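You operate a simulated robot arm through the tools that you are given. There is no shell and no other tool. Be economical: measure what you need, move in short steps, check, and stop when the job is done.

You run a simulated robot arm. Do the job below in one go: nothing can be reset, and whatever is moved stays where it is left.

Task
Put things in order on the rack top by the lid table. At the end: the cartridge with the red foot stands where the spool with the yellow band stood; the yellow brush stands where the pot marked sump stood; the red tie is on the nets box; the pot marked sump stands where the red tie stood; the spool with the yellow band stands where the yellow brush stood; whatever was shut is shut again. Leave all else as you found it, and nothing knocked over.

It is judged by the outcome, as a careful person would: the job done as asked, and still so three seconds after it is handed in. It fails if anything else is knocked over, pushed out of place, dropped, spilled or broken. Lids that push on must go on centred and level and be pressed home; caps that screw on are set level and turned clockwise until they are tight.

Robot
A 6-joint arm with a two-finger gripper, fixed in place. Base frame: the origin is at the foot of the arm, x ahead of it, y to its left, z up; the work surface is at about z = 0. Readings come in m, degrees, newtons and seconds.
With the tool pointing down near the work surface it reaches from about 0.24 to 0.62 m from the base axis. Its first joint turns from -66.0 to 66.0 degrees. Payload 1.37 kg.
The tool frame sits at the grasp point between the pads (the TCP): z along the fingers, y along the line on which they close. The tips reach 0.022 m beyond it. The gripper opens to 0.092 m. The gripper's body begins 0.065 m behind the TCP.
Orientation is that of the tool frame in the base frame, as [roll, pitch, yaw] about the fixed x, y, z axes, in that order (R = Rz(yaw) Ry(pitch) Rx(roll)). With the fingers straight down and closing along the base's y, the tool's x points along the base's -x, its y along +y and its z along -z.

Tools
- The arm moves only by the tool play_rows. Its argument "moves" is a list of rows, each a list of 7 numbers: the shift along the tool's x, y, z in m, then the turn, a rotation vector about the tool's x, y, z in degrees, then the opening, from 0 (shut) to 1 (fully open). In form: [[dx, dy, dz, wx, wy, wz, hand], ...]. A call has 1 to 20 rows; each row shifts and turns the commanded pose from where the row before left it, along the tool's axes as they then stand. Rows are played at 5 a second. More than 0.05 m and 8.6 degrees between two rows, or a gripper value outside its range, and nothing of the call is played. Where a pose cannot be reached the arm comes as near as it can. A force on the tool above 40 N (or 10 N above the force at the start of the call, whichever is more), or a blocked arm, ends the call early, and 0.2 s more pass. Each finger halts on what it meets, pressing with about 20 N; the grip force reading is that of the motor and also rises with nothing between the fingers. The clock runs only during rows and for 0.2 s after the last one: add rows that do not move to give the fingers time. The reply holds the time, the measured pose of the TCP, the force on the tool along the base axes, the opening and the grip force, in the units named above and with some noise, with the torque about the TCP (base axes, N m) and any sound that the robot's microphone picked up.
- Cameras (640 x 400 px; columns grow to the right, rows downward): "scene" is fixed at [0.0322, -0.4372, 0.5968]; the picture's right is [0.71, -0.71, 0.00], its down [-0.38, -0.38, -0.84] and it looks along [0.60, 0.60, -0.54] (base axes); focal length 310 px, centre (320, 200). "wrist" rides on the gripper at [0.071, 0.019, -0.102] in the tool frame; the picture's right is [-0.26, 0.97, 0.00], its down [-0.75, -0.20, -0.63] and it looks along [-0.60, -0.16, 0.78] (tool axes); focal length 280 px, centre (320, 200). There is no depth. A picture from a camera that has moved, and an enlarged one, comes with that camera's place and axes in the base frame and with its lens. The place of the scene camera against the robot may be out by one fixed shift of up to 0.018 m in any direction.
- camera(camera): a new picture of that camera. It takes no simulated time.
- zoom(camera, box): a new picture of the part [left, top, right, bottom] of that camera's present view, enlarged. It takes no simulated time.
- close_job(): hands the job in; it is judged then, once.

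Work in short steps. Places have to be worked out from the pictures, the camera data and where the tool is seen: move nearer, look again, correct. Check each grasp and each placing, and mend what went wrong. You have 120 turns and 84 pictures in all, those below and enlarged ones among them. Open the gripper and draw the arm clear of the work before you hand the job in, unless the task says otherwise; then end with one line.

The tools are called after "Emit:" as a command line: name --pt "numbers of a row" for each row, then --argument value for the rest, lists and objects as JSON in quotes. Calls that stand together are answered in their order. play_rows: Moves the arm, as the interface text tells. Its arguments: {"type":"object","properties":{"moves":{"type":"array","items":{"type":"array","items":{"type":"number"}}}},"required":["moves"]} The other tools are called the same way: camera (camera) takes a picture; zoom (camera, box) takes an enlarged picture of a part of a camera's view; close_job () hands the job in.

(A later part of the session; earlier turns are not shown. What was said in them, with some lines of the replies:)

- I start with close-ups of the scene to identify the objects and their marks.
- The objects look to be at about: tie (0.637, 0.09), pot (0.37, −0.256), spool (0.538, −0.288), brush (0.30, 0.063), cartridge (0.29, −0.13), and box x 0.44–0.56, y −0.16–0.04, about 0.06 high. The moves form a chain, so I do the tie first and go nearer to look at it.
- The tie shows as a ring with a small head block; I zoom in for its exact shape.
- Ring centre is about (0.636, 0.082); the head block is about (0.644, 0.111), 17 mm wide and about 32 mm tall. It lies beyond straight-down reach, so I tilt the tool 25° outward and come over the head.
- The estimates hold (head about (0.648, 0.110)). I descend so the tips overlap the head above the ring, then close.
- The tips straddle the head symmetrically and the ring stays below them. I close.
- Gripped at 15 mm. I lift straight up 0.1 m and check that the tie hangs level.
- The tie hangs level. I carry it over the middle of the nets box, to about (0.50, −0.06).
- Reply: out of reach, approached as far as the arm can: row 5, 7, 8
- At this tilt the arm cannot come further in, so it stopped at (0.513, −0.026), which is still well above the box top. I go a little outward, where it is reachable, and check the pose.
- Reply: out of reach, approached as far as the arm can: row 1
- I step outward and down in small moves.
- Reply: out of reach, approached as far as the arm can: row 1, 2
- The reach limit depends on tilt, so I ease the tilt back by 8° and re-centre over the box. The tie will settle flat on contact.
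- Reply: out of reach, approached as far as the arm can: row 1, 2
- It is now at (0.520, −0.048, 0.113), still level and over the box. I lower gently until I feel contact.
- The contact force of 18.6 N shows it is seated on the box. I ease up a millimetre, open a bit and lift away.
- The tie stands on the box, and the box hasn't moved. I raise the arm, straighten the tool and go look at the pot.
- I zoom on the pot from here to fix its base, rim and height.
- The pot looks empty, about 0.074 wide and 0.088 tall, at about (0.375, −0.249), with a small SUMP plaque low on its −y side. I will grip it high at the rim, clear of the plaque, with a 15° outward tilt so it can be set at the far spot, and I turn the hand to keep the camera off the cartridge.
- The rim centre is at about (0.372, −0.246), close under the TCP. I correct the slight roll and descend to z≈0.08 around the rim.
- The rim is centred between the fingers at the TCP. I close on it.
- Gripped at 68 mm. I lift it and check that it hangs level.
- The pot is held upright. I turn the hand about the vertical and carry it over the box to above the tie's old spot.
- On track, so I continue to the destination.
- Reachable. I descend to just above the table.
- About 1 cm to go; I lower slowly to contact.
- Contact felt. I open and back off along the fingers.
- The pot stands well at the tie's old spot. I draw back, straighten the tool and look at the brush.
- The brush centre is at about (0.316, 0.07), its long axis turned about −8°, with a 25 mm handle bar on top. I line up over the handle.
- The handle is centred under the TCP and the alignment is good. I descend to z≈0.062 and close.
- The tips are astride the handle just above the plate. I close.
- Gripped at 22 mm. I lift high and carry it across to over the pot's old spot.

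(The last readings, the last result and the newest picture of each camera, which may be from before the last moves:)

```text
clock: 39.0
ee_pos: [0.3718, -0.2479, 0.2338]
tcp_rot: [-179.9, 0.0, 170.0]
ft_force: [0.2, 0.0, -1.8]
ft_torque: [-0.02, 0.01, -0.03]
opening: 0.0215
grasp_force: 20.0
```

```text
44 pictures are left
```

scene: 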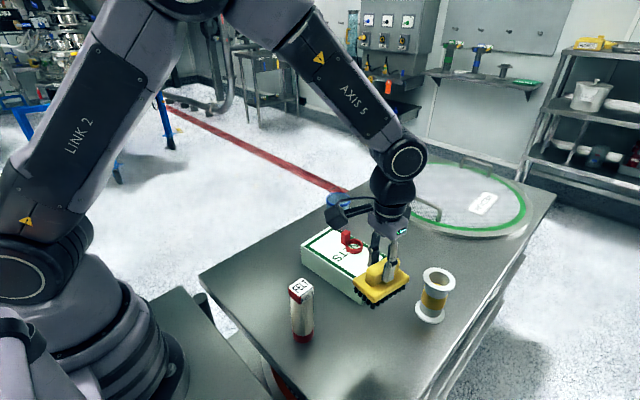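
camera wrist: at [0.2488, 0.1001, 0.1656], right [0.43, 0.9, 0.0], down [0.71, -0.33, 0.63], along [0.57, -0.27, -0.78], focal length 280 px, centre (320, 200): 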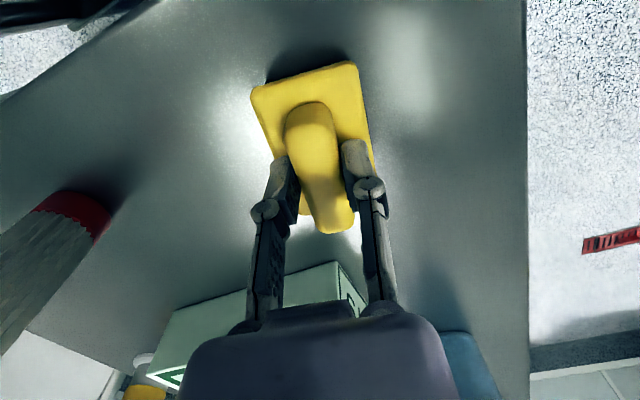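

I descend to just above the surface.

Emit:
play_rows --pt "0 0 0.045 0 0 0 0" --pt "0 0 0.045 0 0 0 0" --pt "0 0 0.04 0 0 0 0" --pt "0 0 0.028 0 0 0 0" --pt "0 0 0 0 0 0 0" --pt "0 0 0.006 0 0 0 0" --pt "0 0 0.003 0 0 0 0" --pt "0 0 0.002 0 0 0 0" --pt "0 0 0 0 0 0 0"

Emit:
zoom --camera "scene" --box '[270, 270, 470, 395]'

```text
clock: 41.0
ee_pos: [0.3726, -0.2462, 0.0641]
tcp_rot: [180.0, 0.0, 169.9]
ft_force: [-0.3, 0.7, -0.9]
ft_torque: [-0.03, 0.04, -0.03]
opening: 0.0214
grasp_force: 19.7
```

```text
3.20 times, centred on (370, 332) of scene
camera zoom: at [0.0322, -0.4372, 0.5968], right [0.71, -0.71, 0.0], down [-0.38, -0.38, -0.84], along [0.6, 0.6, -0.54], focal length 991 px, centre (160, -224)
```

zoom: 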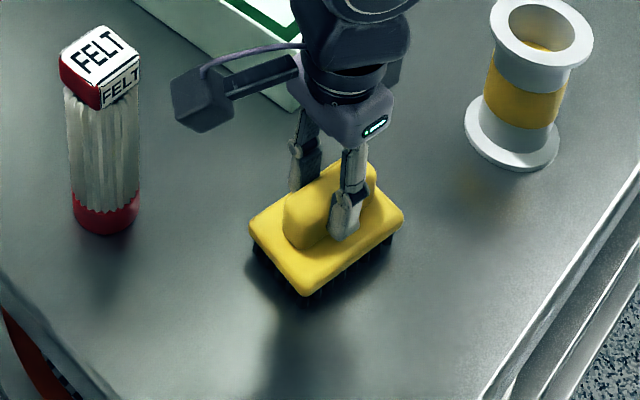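

Nearly down with no firm contact yet; one or two millimetres more.

Emit:
play_rows --pt "0 0 0.001 0 0 0 0" --pt "0 0 0.001 0 0 0 0" --pt "0 0 0 0 0 0 0"

```text
clock: 41.8
ee_pos: [0.3728, -0.2477, 0.064]
tcp_rot: [-179.9, 0.2, 170.0]
ft_force: [-1.9, 2.5, 18.4]
ft_torque: [0.05, 0.07, 0.03]
opening: 0.0213
grasp_force: 20.1
```

Contact. I ease up 1 mm, open and lift away, then turn toward the spool.

Emit:
play_rows --pt "0 0 -0.0012 0 0 0 0" --pt "0 0 0 0 0 0 0.5" --pt "0 0 0 0 0 0 0.5" --pt "0 0 0 0 0 0 0.5" --pt "0 0 -0.03 0 0 0 0.5" --pt "0 0 -0.04 0 0 0 0.7" --pt "0 0 -0.045 0 0 0 1" --pt "0 0 -0.045 0 0 0 1" --pt "0 0 0 0 0 0 1"

Emit:
camera --camera "wrist"

Emit:
zoom --camera "scene" --box '[330, 250, 480, 344]'

```text
clock: 43.8
ee_pos: [0.3713, -0.2487, 0.2267]
tcp_rot: [180.0, 0.1, 170.0]
ft_force: [-0.2, -0.1, 0.1]
ft_torque: [0.0, -0.01, -0.01]
opening: 0.0921
grasp_force: 0.2
```

```text
42 pictures are left
camera wrist: at [0.3057, -0.2175, 0.3267], right [0.43, 0.9, 0.0], down [0.71, -0.33, 0.63], along [0.57, -0.27, -0.78], focal length 280 px, centre (320, 200)
```

wrist: 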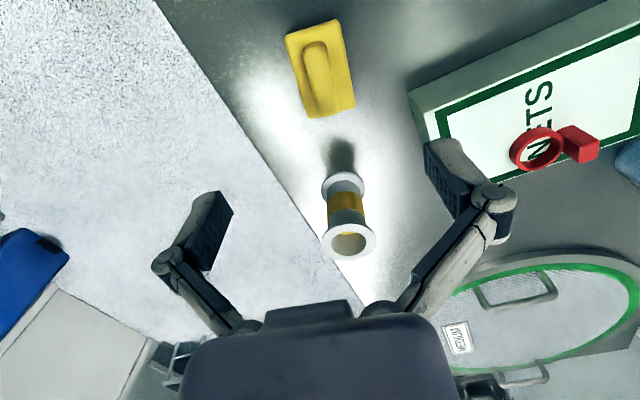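

```text
4.26 times, centred on (405, 297) of scene
camera zoom: at [0.0322, -0.4372, 0.5968], right [0.71, -0.71, 0.0], down [-0.38, -0.38, -0.84], along [0.6, 0.6, -0.54], focal length 1317 px, centre (-42, -213)
```

zoom: 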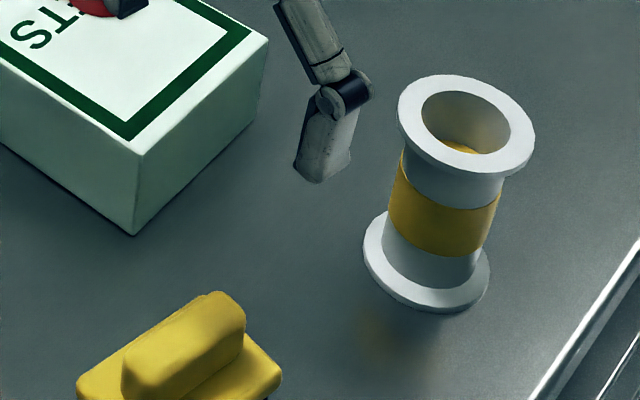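

The brush stands at the pot's spot. The spool is at about (0.532, −0.288) and 0.11 tall. I hover above it to grip its top flange.

Emit:
play_rows --pt "0 0 0 0 0 7.5 1" --pt "0 0 0 0 0 7.5 1" --pt "-0.0408 0.0083 0.0075 0 0 0 1" --pt "-0.0408 0.0083 0.0075 0 0 0 1" --pt "-0.0408 0.0083 0.0075 0 0 0 1" --pt "-0.0408 0.0083 0.0075 0 0 0 1" --pt "0 0 0 0 0 0 1" --pt "0 0 0 0 0 0 1"

Emit:
camera --camera "wrist"

Emit:
zoom --camera "scene" --box '[350, 200, 510, 344]'

```text
clock: 45.6
ee_pos: [0.5335, -0.2856, 0.1925]
tcp_rot: [179.9, 0.1, 155.0]
ft_force: [-0.2, 0.5, 0.8]
ft_torque: [0.01, 0.0, -0.01]
opening: 0.0922
grasp_force: 0.1
```

```text
40 pictures are left
camera wrist: at [0.4777, -0.2392, 0.2944], right [0.65, 0.76, 0.0], down [0.6, -0.5, 0.63], along [0.48, -0.4, -0.78], focal length 280 px, centre (320, 200)
```

wrist: 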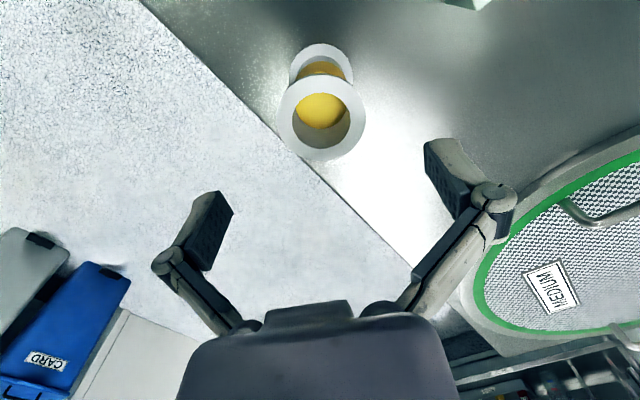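

```text
2.78 times, centred on (430, 272) of scene
camera zoom: at [0.0322, -0.4372, 0.5968], right [0.71, -0.71, 0.0], down [-0.38, -0.38, -0.84], along [0.6, 0.6, -0.54], focal length 860 px, centre (14, 0)
```

zoom: 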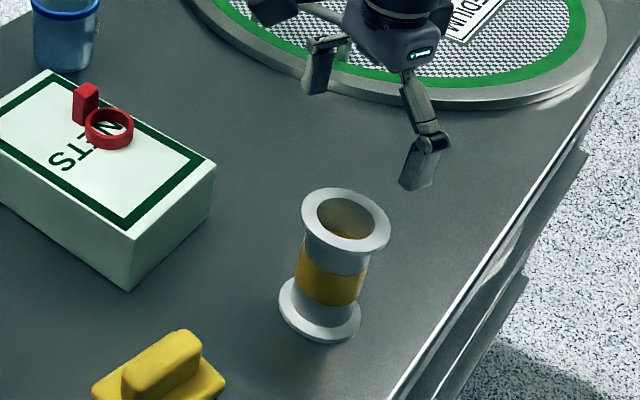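

The spool is directly under the TCP at (0.534, −0.285). I descend to flange height and check.

Emit:
play_rows --pt "0 0 0.035 0 0 0 1" --pt "0 0 0.03 0 0 0 1" --pt "0 0 0.02 0 0 0 1" --pt "0 0 0 0 0 0 1"

Emit:
zoom --camera "scene" --box '[370, 220, 490, 344]'

Emit:
camera --camera "wrist"

```text
clock: 46.6
ee_pos: [0.5327, -0.2846, 0.1077]
tcp_rot: [179.9, 0.1, 155.0]
ft_force: [-0.1, -0.6, 0.3]
ft_torque: [0.02, 0.04, 0.0]
opening: 0.0923
grasp_force: 0.1
```

```text
3.23 times, centred on (430, 282) of scene
camera zoom: at [0.0322, -0.4372, 0.5968], right [0.71, -0.71, 0.0], down [-0.38, -0.38, -0.84], along [0.6, 0.6, -0.54], focal length 999 px, centre (-35, -64)
```

zoom: 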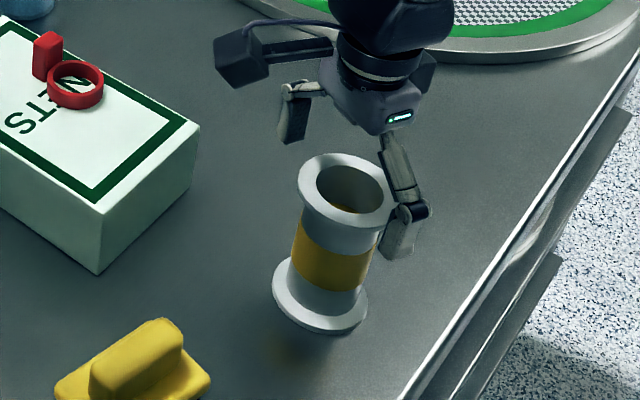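

```text
37 pictures are left
camera wrist: at [0.4779, -0.2393, 0.2099], right [0.65, 0.76, 0.0], down [0.6, -0.5, 0.63], along [0.48, -0.4, -0.78], focal length 280 px, centre (320, 200)
```

wrist: 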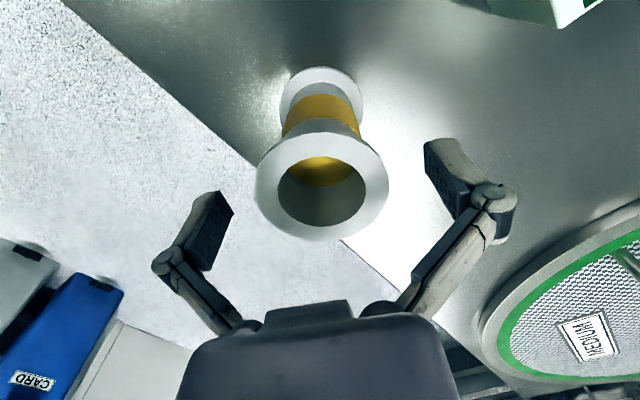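

Flange and TCP coincide. I lower 4 mm and close.

Emit:
play_rows --pt "0 0 0.004 0 0 0 0.9" --pt "0 0 0 0 0 0 0.75" --pt "0 0 0 0 0 0 0.6" --pt "0 0 0 0 0 0 0.45" --pt "0 0 0 0 0 0 0.3" --pt "0 0 0 0 0 0 0.3"

Emit:
camera --camera "wrist"

```text
clock: 48.0
ee_pos: [0.534, -0.2863, 0.1048]
tcp_rot: [180.0, 0.2, 154.9]
ft_force: [-1.3, -1.3, 0.8]
ft_torque: [0.0, 0.0, -0.02]
opening: 0.06
grasp_force: 19.7
```

```text
36 pictures are left
camera wrist: at [0.4782, -0.2395, 0.2065], right [0.65, 0.76, 0.0], down [0.6, -0.5, 0.63], along [0.48, -0.4, -0.78], focal length 280 px, centre (320, 200)
```

wrist: 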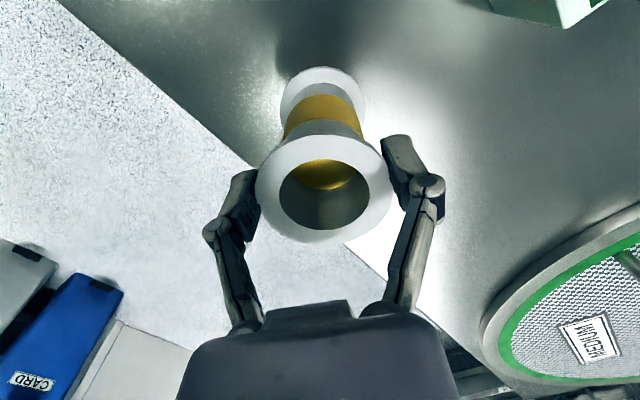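

Gripped at 60 mm. I lift and carry it on a path over the box's near end, clear of the tie and the cartridge.

Emit:
play_rows --pt "0 0 -0.02 0 0 0 0.3" --pt "0 0 -0.04 0 0 0 0.3" --pt "0 0 -0.04 0 0 0 0.3" --pt "0.0387 0.0256 -0.0035 0 0 0 0.3" --pt "0.0387 0.0256 -0.0035 0 0 0 0.3" --pt "0.0387 0.0256 -0.0035 0 0 0 0.3" --pt "0.0387 0.0256 -0.0035 0 0 0 0.3" --pt "0 0 0 0 0 0 0.3"

Emit:
camera --camera "scene"

```text
clock: 49.8
ee_pos: [0.437, -0.1257, 0.2207]
tcp_rot: [180.0, 0.1, 154.9]
ft_force: [0.0, 0.0, -2.1]
ft_torque: [0.0, -0.01, 0.0]
opening: 0.0601
grasp_force: 20.0
```

```text
35 pictures are left
```

scene: 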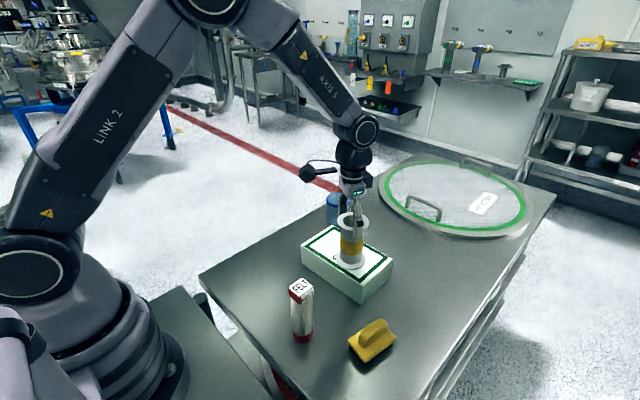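

The spool hangs upright. I continue to the brush's old place.

Emit:
play_rows --pt "0.0387 0.0256 0 0 0 0 0.3" --pt "0.0387 0.0256 0 0 0 0 0.3" --pt "0.0387 0.0256 0 0 0 0 0.3" --pt "0.0387 0.0256 0 0 0 0 0.3" --pt "0.0387 0.0256 0 0 0 0 0.3" --pt "0 0 0 0 0 -6 0.3" --pt "0 0 0 0 0 -6 0.3" --pt "0 0 0 0 0 -6 0.3" --pt "0 0 0 0 0 0 0.3"

Emit:
camera --camera "scene"

```text
clock: 51.8
ee_pos: [0.3156, 0.0706, 0.2194]
tcp_rot: [-179.9, 0.1, 173.0]
ft_force: [0.4, 0.0, -2.7]
ft_torque: [0.0, 0.02, -0.01]
opening: 0.0602
grasp_force: 20.1
```

```text
34 pictures are left
```

scene: 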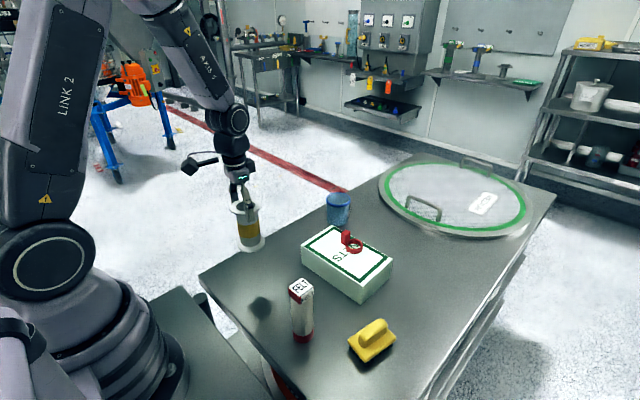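

I lower to just above the table, then slowly to contact (grasped at z≈0.104).

Emit:
play_rows --pt "0 0 0.035 0 0 0 0.3" --pt "0 0 0.04 0 0 0 0.3" --pt "0 0 0.03 0 0 0 0.3" --pt "0 0 0 0 0 0 0.3" --pt "0 0 0.005 0 0 0 0.3" --pt "0 0 0.003 0 0 0 0.3" --pt "0 0 0.001 0 0 0 0.3" --pt "0 0 0.001 0 0 0 0.3" --pt "0 0 0 0 0 0 0.3"

Emit:
zoom --camera "scene" --box '[180, 170, 340, 310]'

```text
clock: 53.8
ee_pos: [0.3151, 0.0703, 0.1038]
tcp_rot: [179.9, 0.1, 173.1]
ft_force: [-3.6, -2.7, 12.9]
ft_torque: [-0.06, -0.06, 0.03]
opening: 0.0601
grasp_force: 20.0
```

```text
2.86 times, centred on (260, 240) of scene
camera zoom: at [0.0321, -0.4372, 0.5968], right [0.71, -0.71, 0.0], down [-0.38, -0.38, -0.84], along [0.6, 0.6, -0.54], focal length 884 px, centre (491, 86)
```

zoom: 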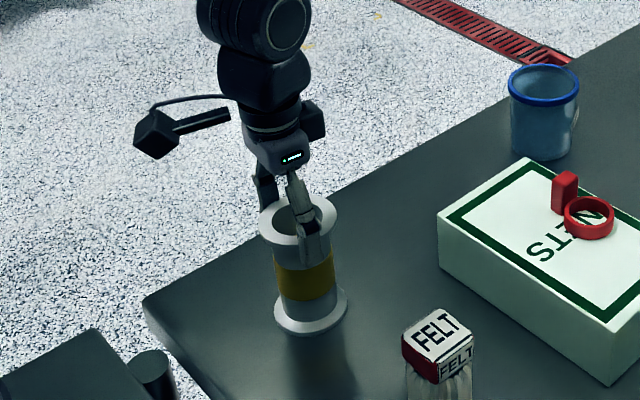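

Contact, and upright. I release and rise.

Emit:
play_rows --pt "0 0 -0.0008 0 0 0 0.65" --pt "0 0 0 0 0 0 0.8" --pt "0 0 0 0 0 0 0.95" --pt "0 0 0 0 0 0 1" --pt "0 0 -0.02 0 0 0 1" --pt "0 0 -0.04 0 0 0 1" --pt "0 0 -0.05 0 0 0 1" --pt "0 0 -0.05 0 0 0 1" --pt "0 0 0 0 0 0 1"

Emit:
camera --camera "wrist"

Emit:
zoom --camera "scene" --box '[200, 200, 400, 370]'

```text
clock: 55.8
ee_pos: [0.3158, 0.0706, 0.267]
tcp_rot: [-180.0, 0.1, 173.0]
ft_force: [0.5, -0.4, -0.2]
ft_torque: [0.03, 0.0, 0.05]
opening: 0.0921
grasp_force: 0.2
```

```text
32 pictures are left
camera wrist: at [0.2475, 0.097, 0.3672], right [0.38, 0.93, 0.0], down [0.72, -0.29, 0.63], along [0.58, -0.24, -0.78], focal length 280 px, centre (320, 200)
```

wrist: 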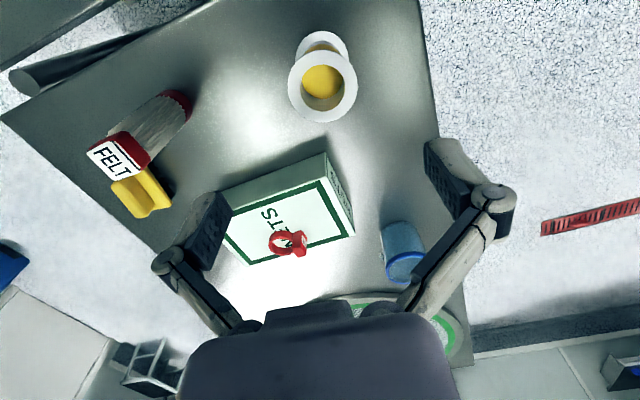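

```text
2.35 times, centred on (300, 285) of scene
camera zoom: at [0.0322, -0.4372, 0.5968], right [0.71, -0.71, 0.0], down [-0.38, -0.38, -0.84], along [0.6, 0.6, -0.54], focal length 728 px, centre (367, 0)
```

zoom: 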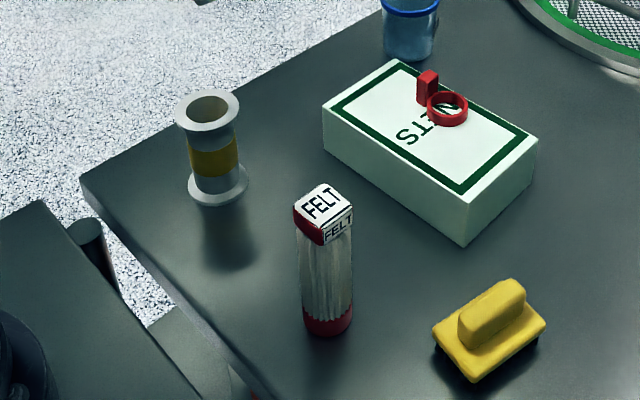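

The spool stands well at the brush's old place. I move over the cartridge to see its foot and head.

Emit:
play_rows --pt "-0.0016 -0.0393 0.004 0 0 0 1" --pt "-0.0016 -0.0393 0.004 0 0 0 1" --pt "-0.0016 -0.0393 0.004 0 0 0 1" --pt "-0.0016 -0.0393 0.004 0 0 0 1" --pt "-0.0016 -0.0393 0.004 0 0 0 1" --pt "0 0 0 0 0 0 1"

Emit:
camera --camera "wrist"

Emit:
zoom --camera "scene" --box '[260, 260, 350, 350]'

```text
clock: 57.2
ee_pos: [0.2978, -0.1264, 0.2455]
tcp_rot: [-179.8, 0.1, 173.0]
ft_force: [1.5, -0.1, 0.7]
ft_torque: [0.01, -0.01, 0.01]
opening: 0.092
grasp_force: 0.1
```

```text
30 pictures are left
camera wrist: at [0.2306, -0.0996, 0.3466], right [0.38, 0.93, 0.0], down [0.72, -0.29, 0.63], along [0.58, -0.24, -0.78], focal length 280 px, centre (320, 200)
```

wrist: 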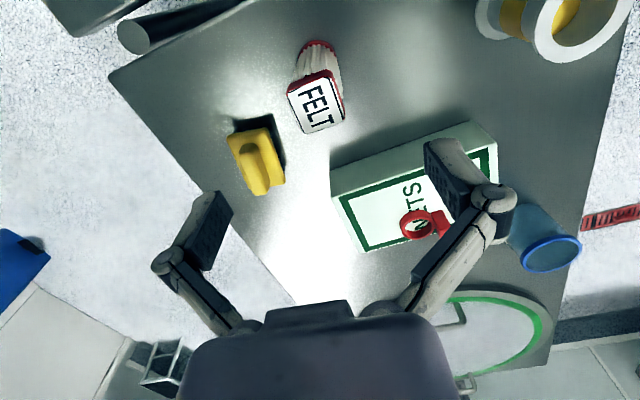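

```text
4.44 times, centred on (305, 305) of scene
camera zoom: at [0.0322, -0.4372, 0.5968], right [0.71, -0.71, 0.0], down [-0.38, -0.38, -0.84], along [0.6, 0.6, -0.54], focal length 1376 px, centre (387, -267)
```

zoom: 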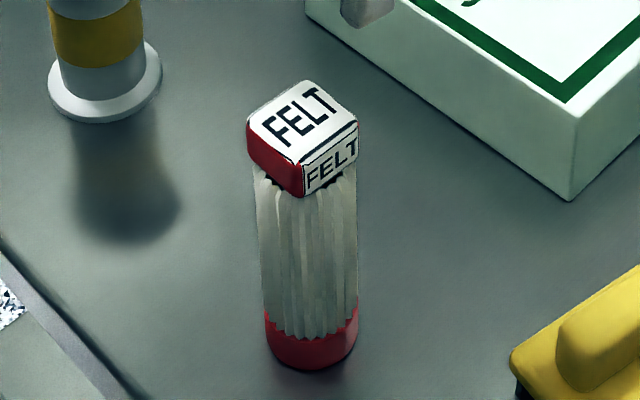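

The cartridge head is about 30 × 35 mm, aligned with the axes, its top at z≈0.15 and centred at (0.295, −0.129). I square the hand up and come down close above it.

Emit:
play_rows --pt "0 0 0 0 0 -7 0.75" --pt "0.0025 -0.0026 0.03 0 0 0 0.75" --pt "0 0 0.03 0 0 0 0.75" --pt "0 0 0 0 0 0 0.75"

Emit:
camera --camera "wrist"

Emit:
zoom --camera "scene" --box '[250, 230, 360, 350]'

```text
clock: 58.2
ee_pos: [0.2957, -0.1273, 0.1858]
tcp_rot: [-179.9, 0.1, -180.0]
ft_force: [-0.4, -0.9, 0.2]
ft_torque: [0.0, 0.0, 0.03]
opening: 0.069
grasp_force: 0.1
```

```text
28 pictures are left
camera wrist: at [0.2257, -0.11, 0.2862], right [0.26, 0.96, 0.0], down [0.75, -0.2, 0.63], along [0.6, -0.16, -0.78], focal length 280 px, centre (320, 200)
```

wrist: 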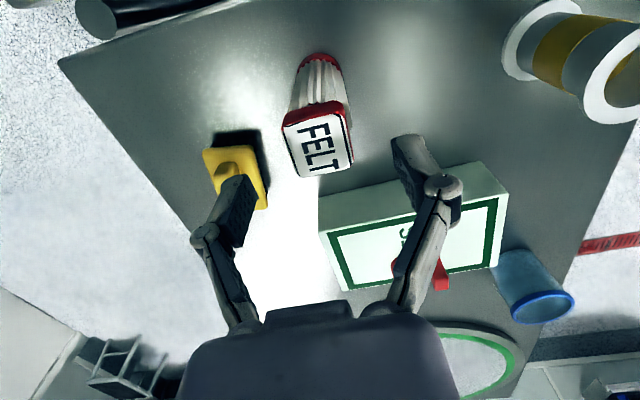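

```text
3.33 times, centred on (305, 290) of scene
camera zoom: at [0.0322, -0.4372, 0.5968], right [0.71, -0.71, 0.0], down [-0.38, -0.38, -0.84], along [0.6, 0.6, -0.54], focal length 1032 px, centre (370, -100)
```

zoom: 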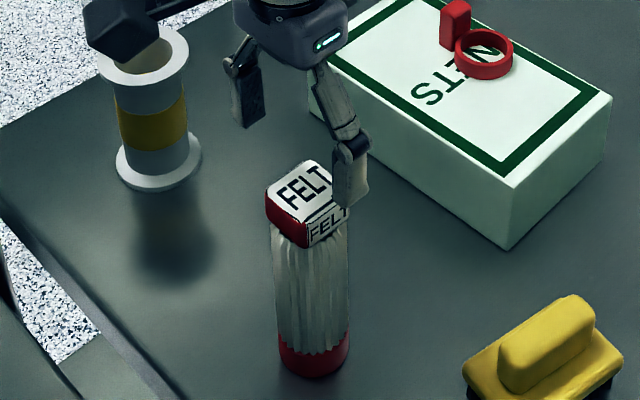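

Alignment is good. I descend around the head and close.

Emit:
play_rows --pt "0 -0.002 0.02 0 0 0 0.75" --pt "0 0 0.02 0 0 0 0.75" --pt "0 0 0.005 0 0 0 0.75" --pt "0 0 0 0 0 0 0.75" --pt "0 0 0 0 0 0 0.5" --pt "0 0 0 0 0 0 0.3" --pt "0 0 0 0 0 0 0.1" --pt "0 0 0 0 0 0 0.1" --pt "0 0 0 0 0 0 0.1"

Emit:
zoom --camera "scene" --box '[250, 230, 360, 350]'

Emit:
camera --camera "wrist"

```text
clock: 60.2
ee_pos: [0.2962, -0.1307, 0.1391]
tcp_rot: [-179.9, 0.1, -179.9]
ft_force: [0.4, -0.5, -0.3]
ft_torque: [0.0, -0.06, -0.02]
opening: 0.037
grasp_force: 19.8
```

```text
3.33 times, centred on (305, 290) of scene
camera zoom: at [0.0322, -0.4372, 0.5968], right [0.71, -0.71, 0.0], down [-0.38, -0.38, -0.84], along [0.6, 0.6, -0.54], focal length 1032 px, centre (370, -100)
```

zoom: 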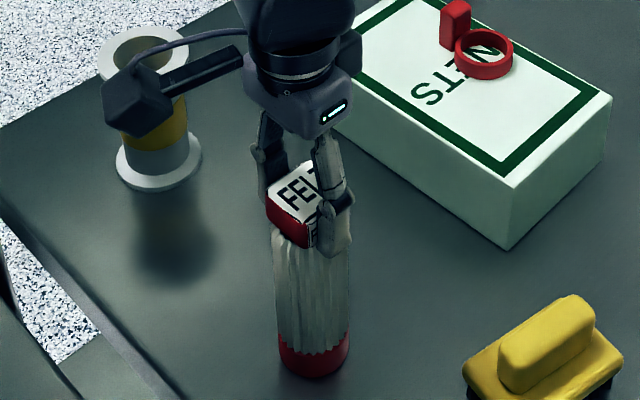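

```text
25 pictures are left
camera wrist: at [0.2258, -0.1123, 0.2414], right [0.26, 0.96, 0.0], down [0.75, -0.2, 0.63], along [0.6, -0.16, -0.78], focal length 280 px, centre (320, 200)
```

wrist: 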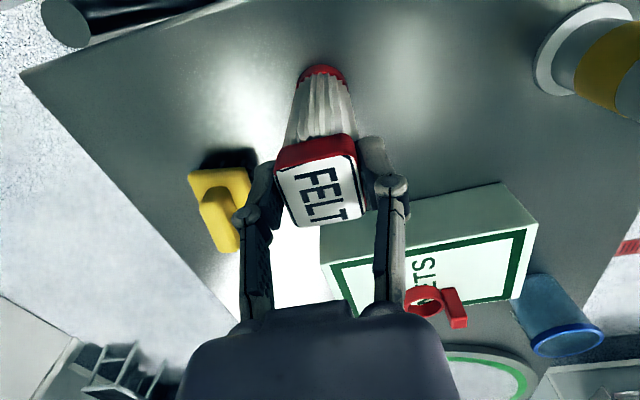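

Gripped. I lift 0.1 m and carry it toward the spool's old place.

Emit:
play_rows --pt "0 0 -0.02 0 0 0 0.1" --pt "0 0 -0.04 0 0 0 0.1" --pt "0 0 -0.04 0 0 0 0.1" --pt "-0.034 -0.0223 0 0 0 0 0.1" --pt "-0.034 -0.0223 0 0 0 0 0.1" --pt "-0.034 -0.0223 0 0 0 0 0.1" --pt "-0.034 -0.0223 0 0 0 0 0.1" --pt "-0.034 -0.0223 0 0 0 0 0.1" --pt "0 0 0 0 0 0 0.1"

Emit:
camera --camera "scene"

```text
clock: 62.2
ee_pos: [0.4658, -0.2401, 0.2409]
tcp_rot: [180.0, 0.1, 179.9]
ft_force: [0.0, 0.5, -1.5]
ft_torque: [0.03, -0.02, -0.01]
opening: 0.0369
grasp_force: 19.4
```

```text
24 pictures are left
```

scene: 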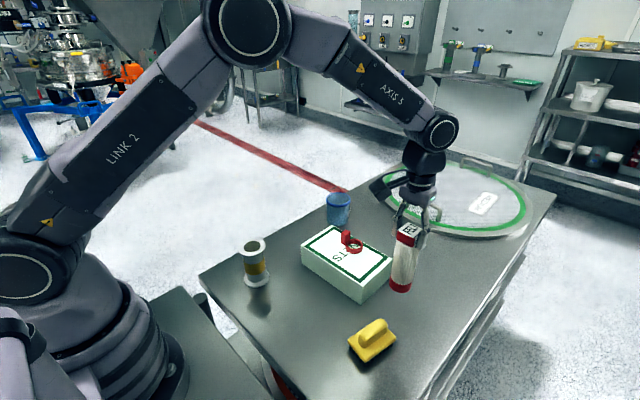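

It hangs upright like the spool did, and I go on to above the target.

Emit:
play_rows --pt "-0.034 -0.0226 0.01 0 0 0 0.1" --pt "-0.034 -0.0226 0.01 0 0 0 0.1" --pt "0 0 0 0 0 0 0.1" --pt "0 0 0.035 0 0 0 0.1" --pt "0 0 0.03 0 0 0 0.1" --pt "0 0 0 0 0 0 0.1"

Emit:
zoom --camera "scene" --box '[340, 180, 500, 350]'

```text
clock: 63.6
ee_pos: [0.5339, -0.287, 0.1539]
tcp_rot: [-179.9, 0.1, -180.0]
ft_force: [1.0, 0.3, -1.6]
ft_torque: [-0.03, 0.03, 0.01]
opening: 0.0369
grasp_force: 19.8
```

```text
2.35 times, centred on (420, 265) of scene
camera zoom: at [0.0322, -0.4372, 0.5968], right [0.71, -0.71, 0.0], down [-0.38, -0.38, -0.84], along [0.6, 0.6, -0.54], focal length 728 px, centre (85, 47)
```

zoom: 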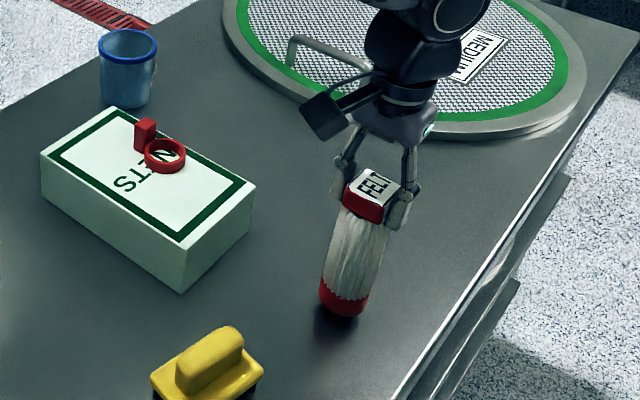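

Upright and on target. I lower slowly to contact.

Emit:
play_rows --pt "0 0 0.008 0 0 0 0.1" --pt "0 0 0.004 0 0 0 0.1" --pt "0 0 0.002 0 0 0 0.1" --pt "0 0 0.001 0 0 0 0.1" --pt "0 0 0 0 0 0 0.1"

```text
clock: 64.8
ee_pos: [0.535, -0.2877, 0.1409]
tcp_rot: [-179.9, 0.1, -180.0]
ft_force: [-0.4, -0.4, -1.6]
ft_torque: [0.02, 0.03, 0.04]
opening: 0.0366
grasp_force: 19.9
```

Emit:
play_rows --pt "0 0 0.001 0 0 0 0.1" --pt "0 0 0.001 0 0 0 0.1" --pt "0 0 0 0 0 0 0.1"

```text
clock: 65.6
ee_pos: [0.5345, -0.2876, 0.1398]
tcp_rot: [-179.9, 0.2, 180.0]
ft_force: [-4.1, 2.1, 13.7]
ft_torque: [0.09, 0.38, -0.05]
opening: 0.0369
grasp_force: 19.7
```

Contact felt (13.7 N). I ease up slightly, release gently, then rise and check.

Emit:
play_rows --pt "0 0 -0.001 0 0 0 0.1" --pt "0 0 0 0 0 0 0.45" --pt "0 0 0 0 0 0 0.6" --pt "0 0 0 0 0 0 0.75" --pt "0 0 0 0 0 0 0.75" --pt "0 0 -0.02 0 0 0 0.75" --pt "0 0 -0.035 0 0 0 0.75" --pt "0 0 -0.03 0 0 0 0.75" --pt "0 0 0 0 0 0 0.75"

Emit:
camera --camera "wrist"

Emit:
zoom --camera "scene" --box '[340, 180, 500, 350]'

```text
clock: 67.6
ee_pos: [0.5336, -0.2882, 0.2255]
tcp_rot: [-179.9, 0.2, 180.0]
ft_force: [-0.9, -0.1, -0.2]
ft_torque: [0.01, 0.01, -0.01]
opening: 0.0691
grasp_force: 0.1
```

```text
22 pictures are left
camera wrist: at [0.4638, -0.2695, 0.3272], right [0.26, 0.96, 0.0], down [0.75, -0.2, 0.63], along [0.6, -0.16, -0.78], focal length 280 px, centre (320, 200)
```

wrist: 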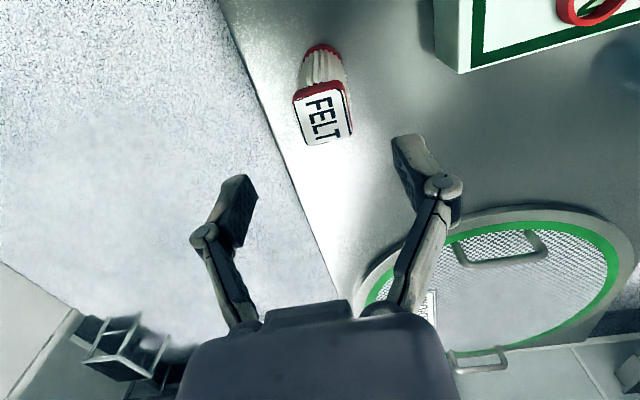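

```text
2.35 times, centred on (420, 265) of scene
camera zoom: at [0.0322, -0.4372, 0.5968], right [0.71, -0.71, 0.0], down [-0.38, -0.38, -0.84], along [0.6, 0.6, -0.54], focal length 728 px, centre (85, 47)
```

zoom: 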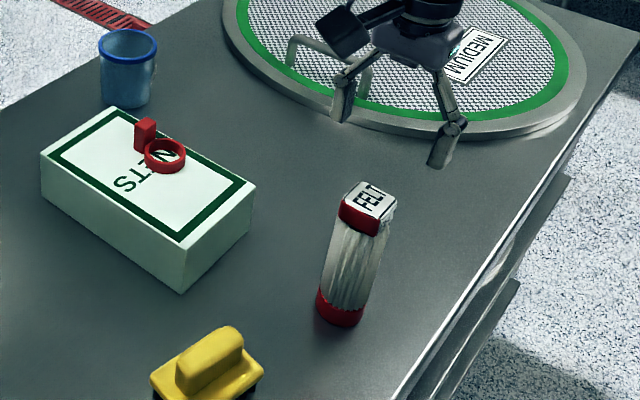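

The cartridge stands upright in the spool's place. I draw the arm up and back, clear of everything, and take a final look.

Emit:
play_rows --pt "0 0 -0.04 0 0 0 1" --pt "0.03 0 -0.035 0 0 0 1" --pt "0.03 0.03 -0.03 0 0 0 1" --pt "0.03 0.035 -0.02 0 0 0 1" --pt "0.03 0.035 0 0 0 0 1" --pt "0.02 0.04 0 0 0 0 1" --pt "0 0.04 0 0 0 0 1" --pt "0 0 0 0 0 0 1"

Emit:
camera --camera "scene"

Emit:
camera --camera "wrist"

```text
refused: row 3 steps farther than a row can; nothing moved
```

```text
20 pictures are left
```

scene: 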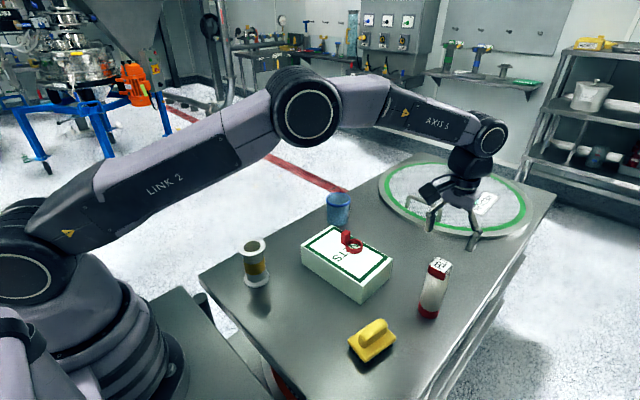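

```text
19 pictures are left
camera wrist: at [0.4638, -0.2695, 0.3272], right [0.26, 0.96, 0.0], down [0.75, -0.2, 0.63], along [0.6, -0.16, -0.78], focal length 280 px, centre (320, 200)
```

wrist: 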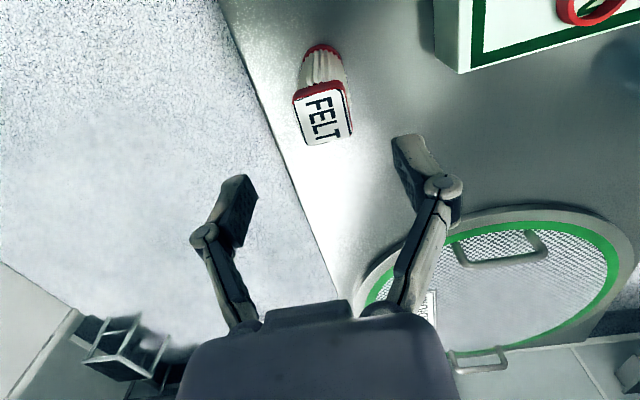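

One row was too long, so nothing moved. I repeat with shorter steps.

Emit:
play_rows --pt "0 0 -0.04 0 0 0 1" --pt "0.025 0 -0.035 0 0 0 1" --pt "0.025 0.02 -0.03 0 0 0 1" --pt "0.025 0.03 -0.02 0 0 0 1" --pt "0.03 0.035 0 0 0 0 1" --pt "0.02 0.04 0 0 0 0 1" --pt "0 0.045 0 0 0 0 1" --pt "0 0.045 0 0 0 0 1" --pt "0 0 0 0 0 0 1"

Emit:
camera --camera "scene"

Emit:
camera --camera "wrist"

```text
clock: 69.6
ee_pos: [0.4091, -0.0708, 0.349]
tcp_rot: [-179.9, 0.1, -180.0]
ft_force: [0.3, -0.4, 0.2]
ft_torque: [0.05, 0.01, 0.0]
opening: 0.092
grasp_force: 0.1
```

```text
18 pictures are left
```

scene: 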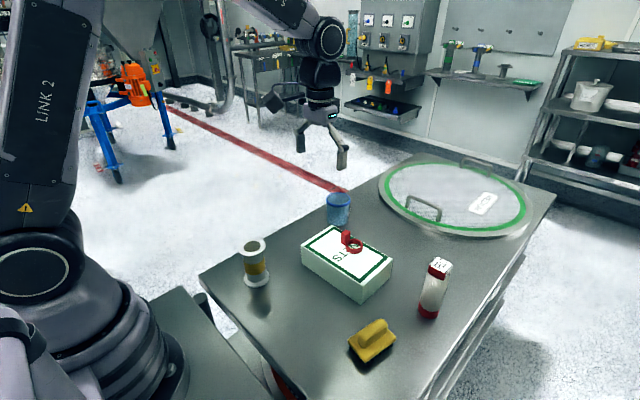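

```text
17 pictures are left
camera wrist: at [0.3387, -0.0529, 0.4508], right [0.26, 0.96, 0.0], down [0.75, -0.2, 0.63], along [0.6, -0.16, -0.78], focal length 280 px, centre (320, 200)
```

wrist: 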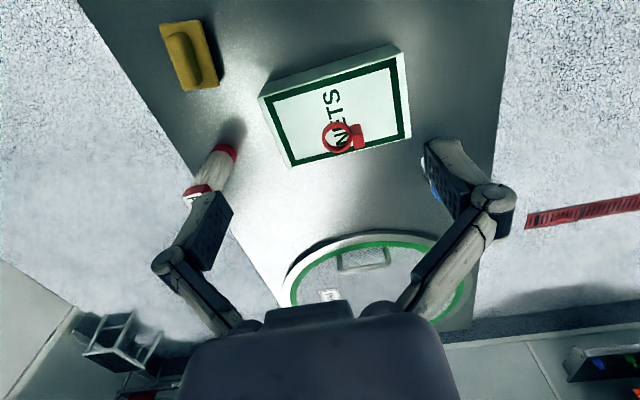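

All five items stand at their target places, the box and lid are where they were, and the arm is clear with the gripper open, so I hand the job in.

Emit:
close_job

```text
The job is handed in.
```

I moved all five items to the places you asked for and handed the job in. All are standing, nothing was knocked over, and nothing shut was opened.
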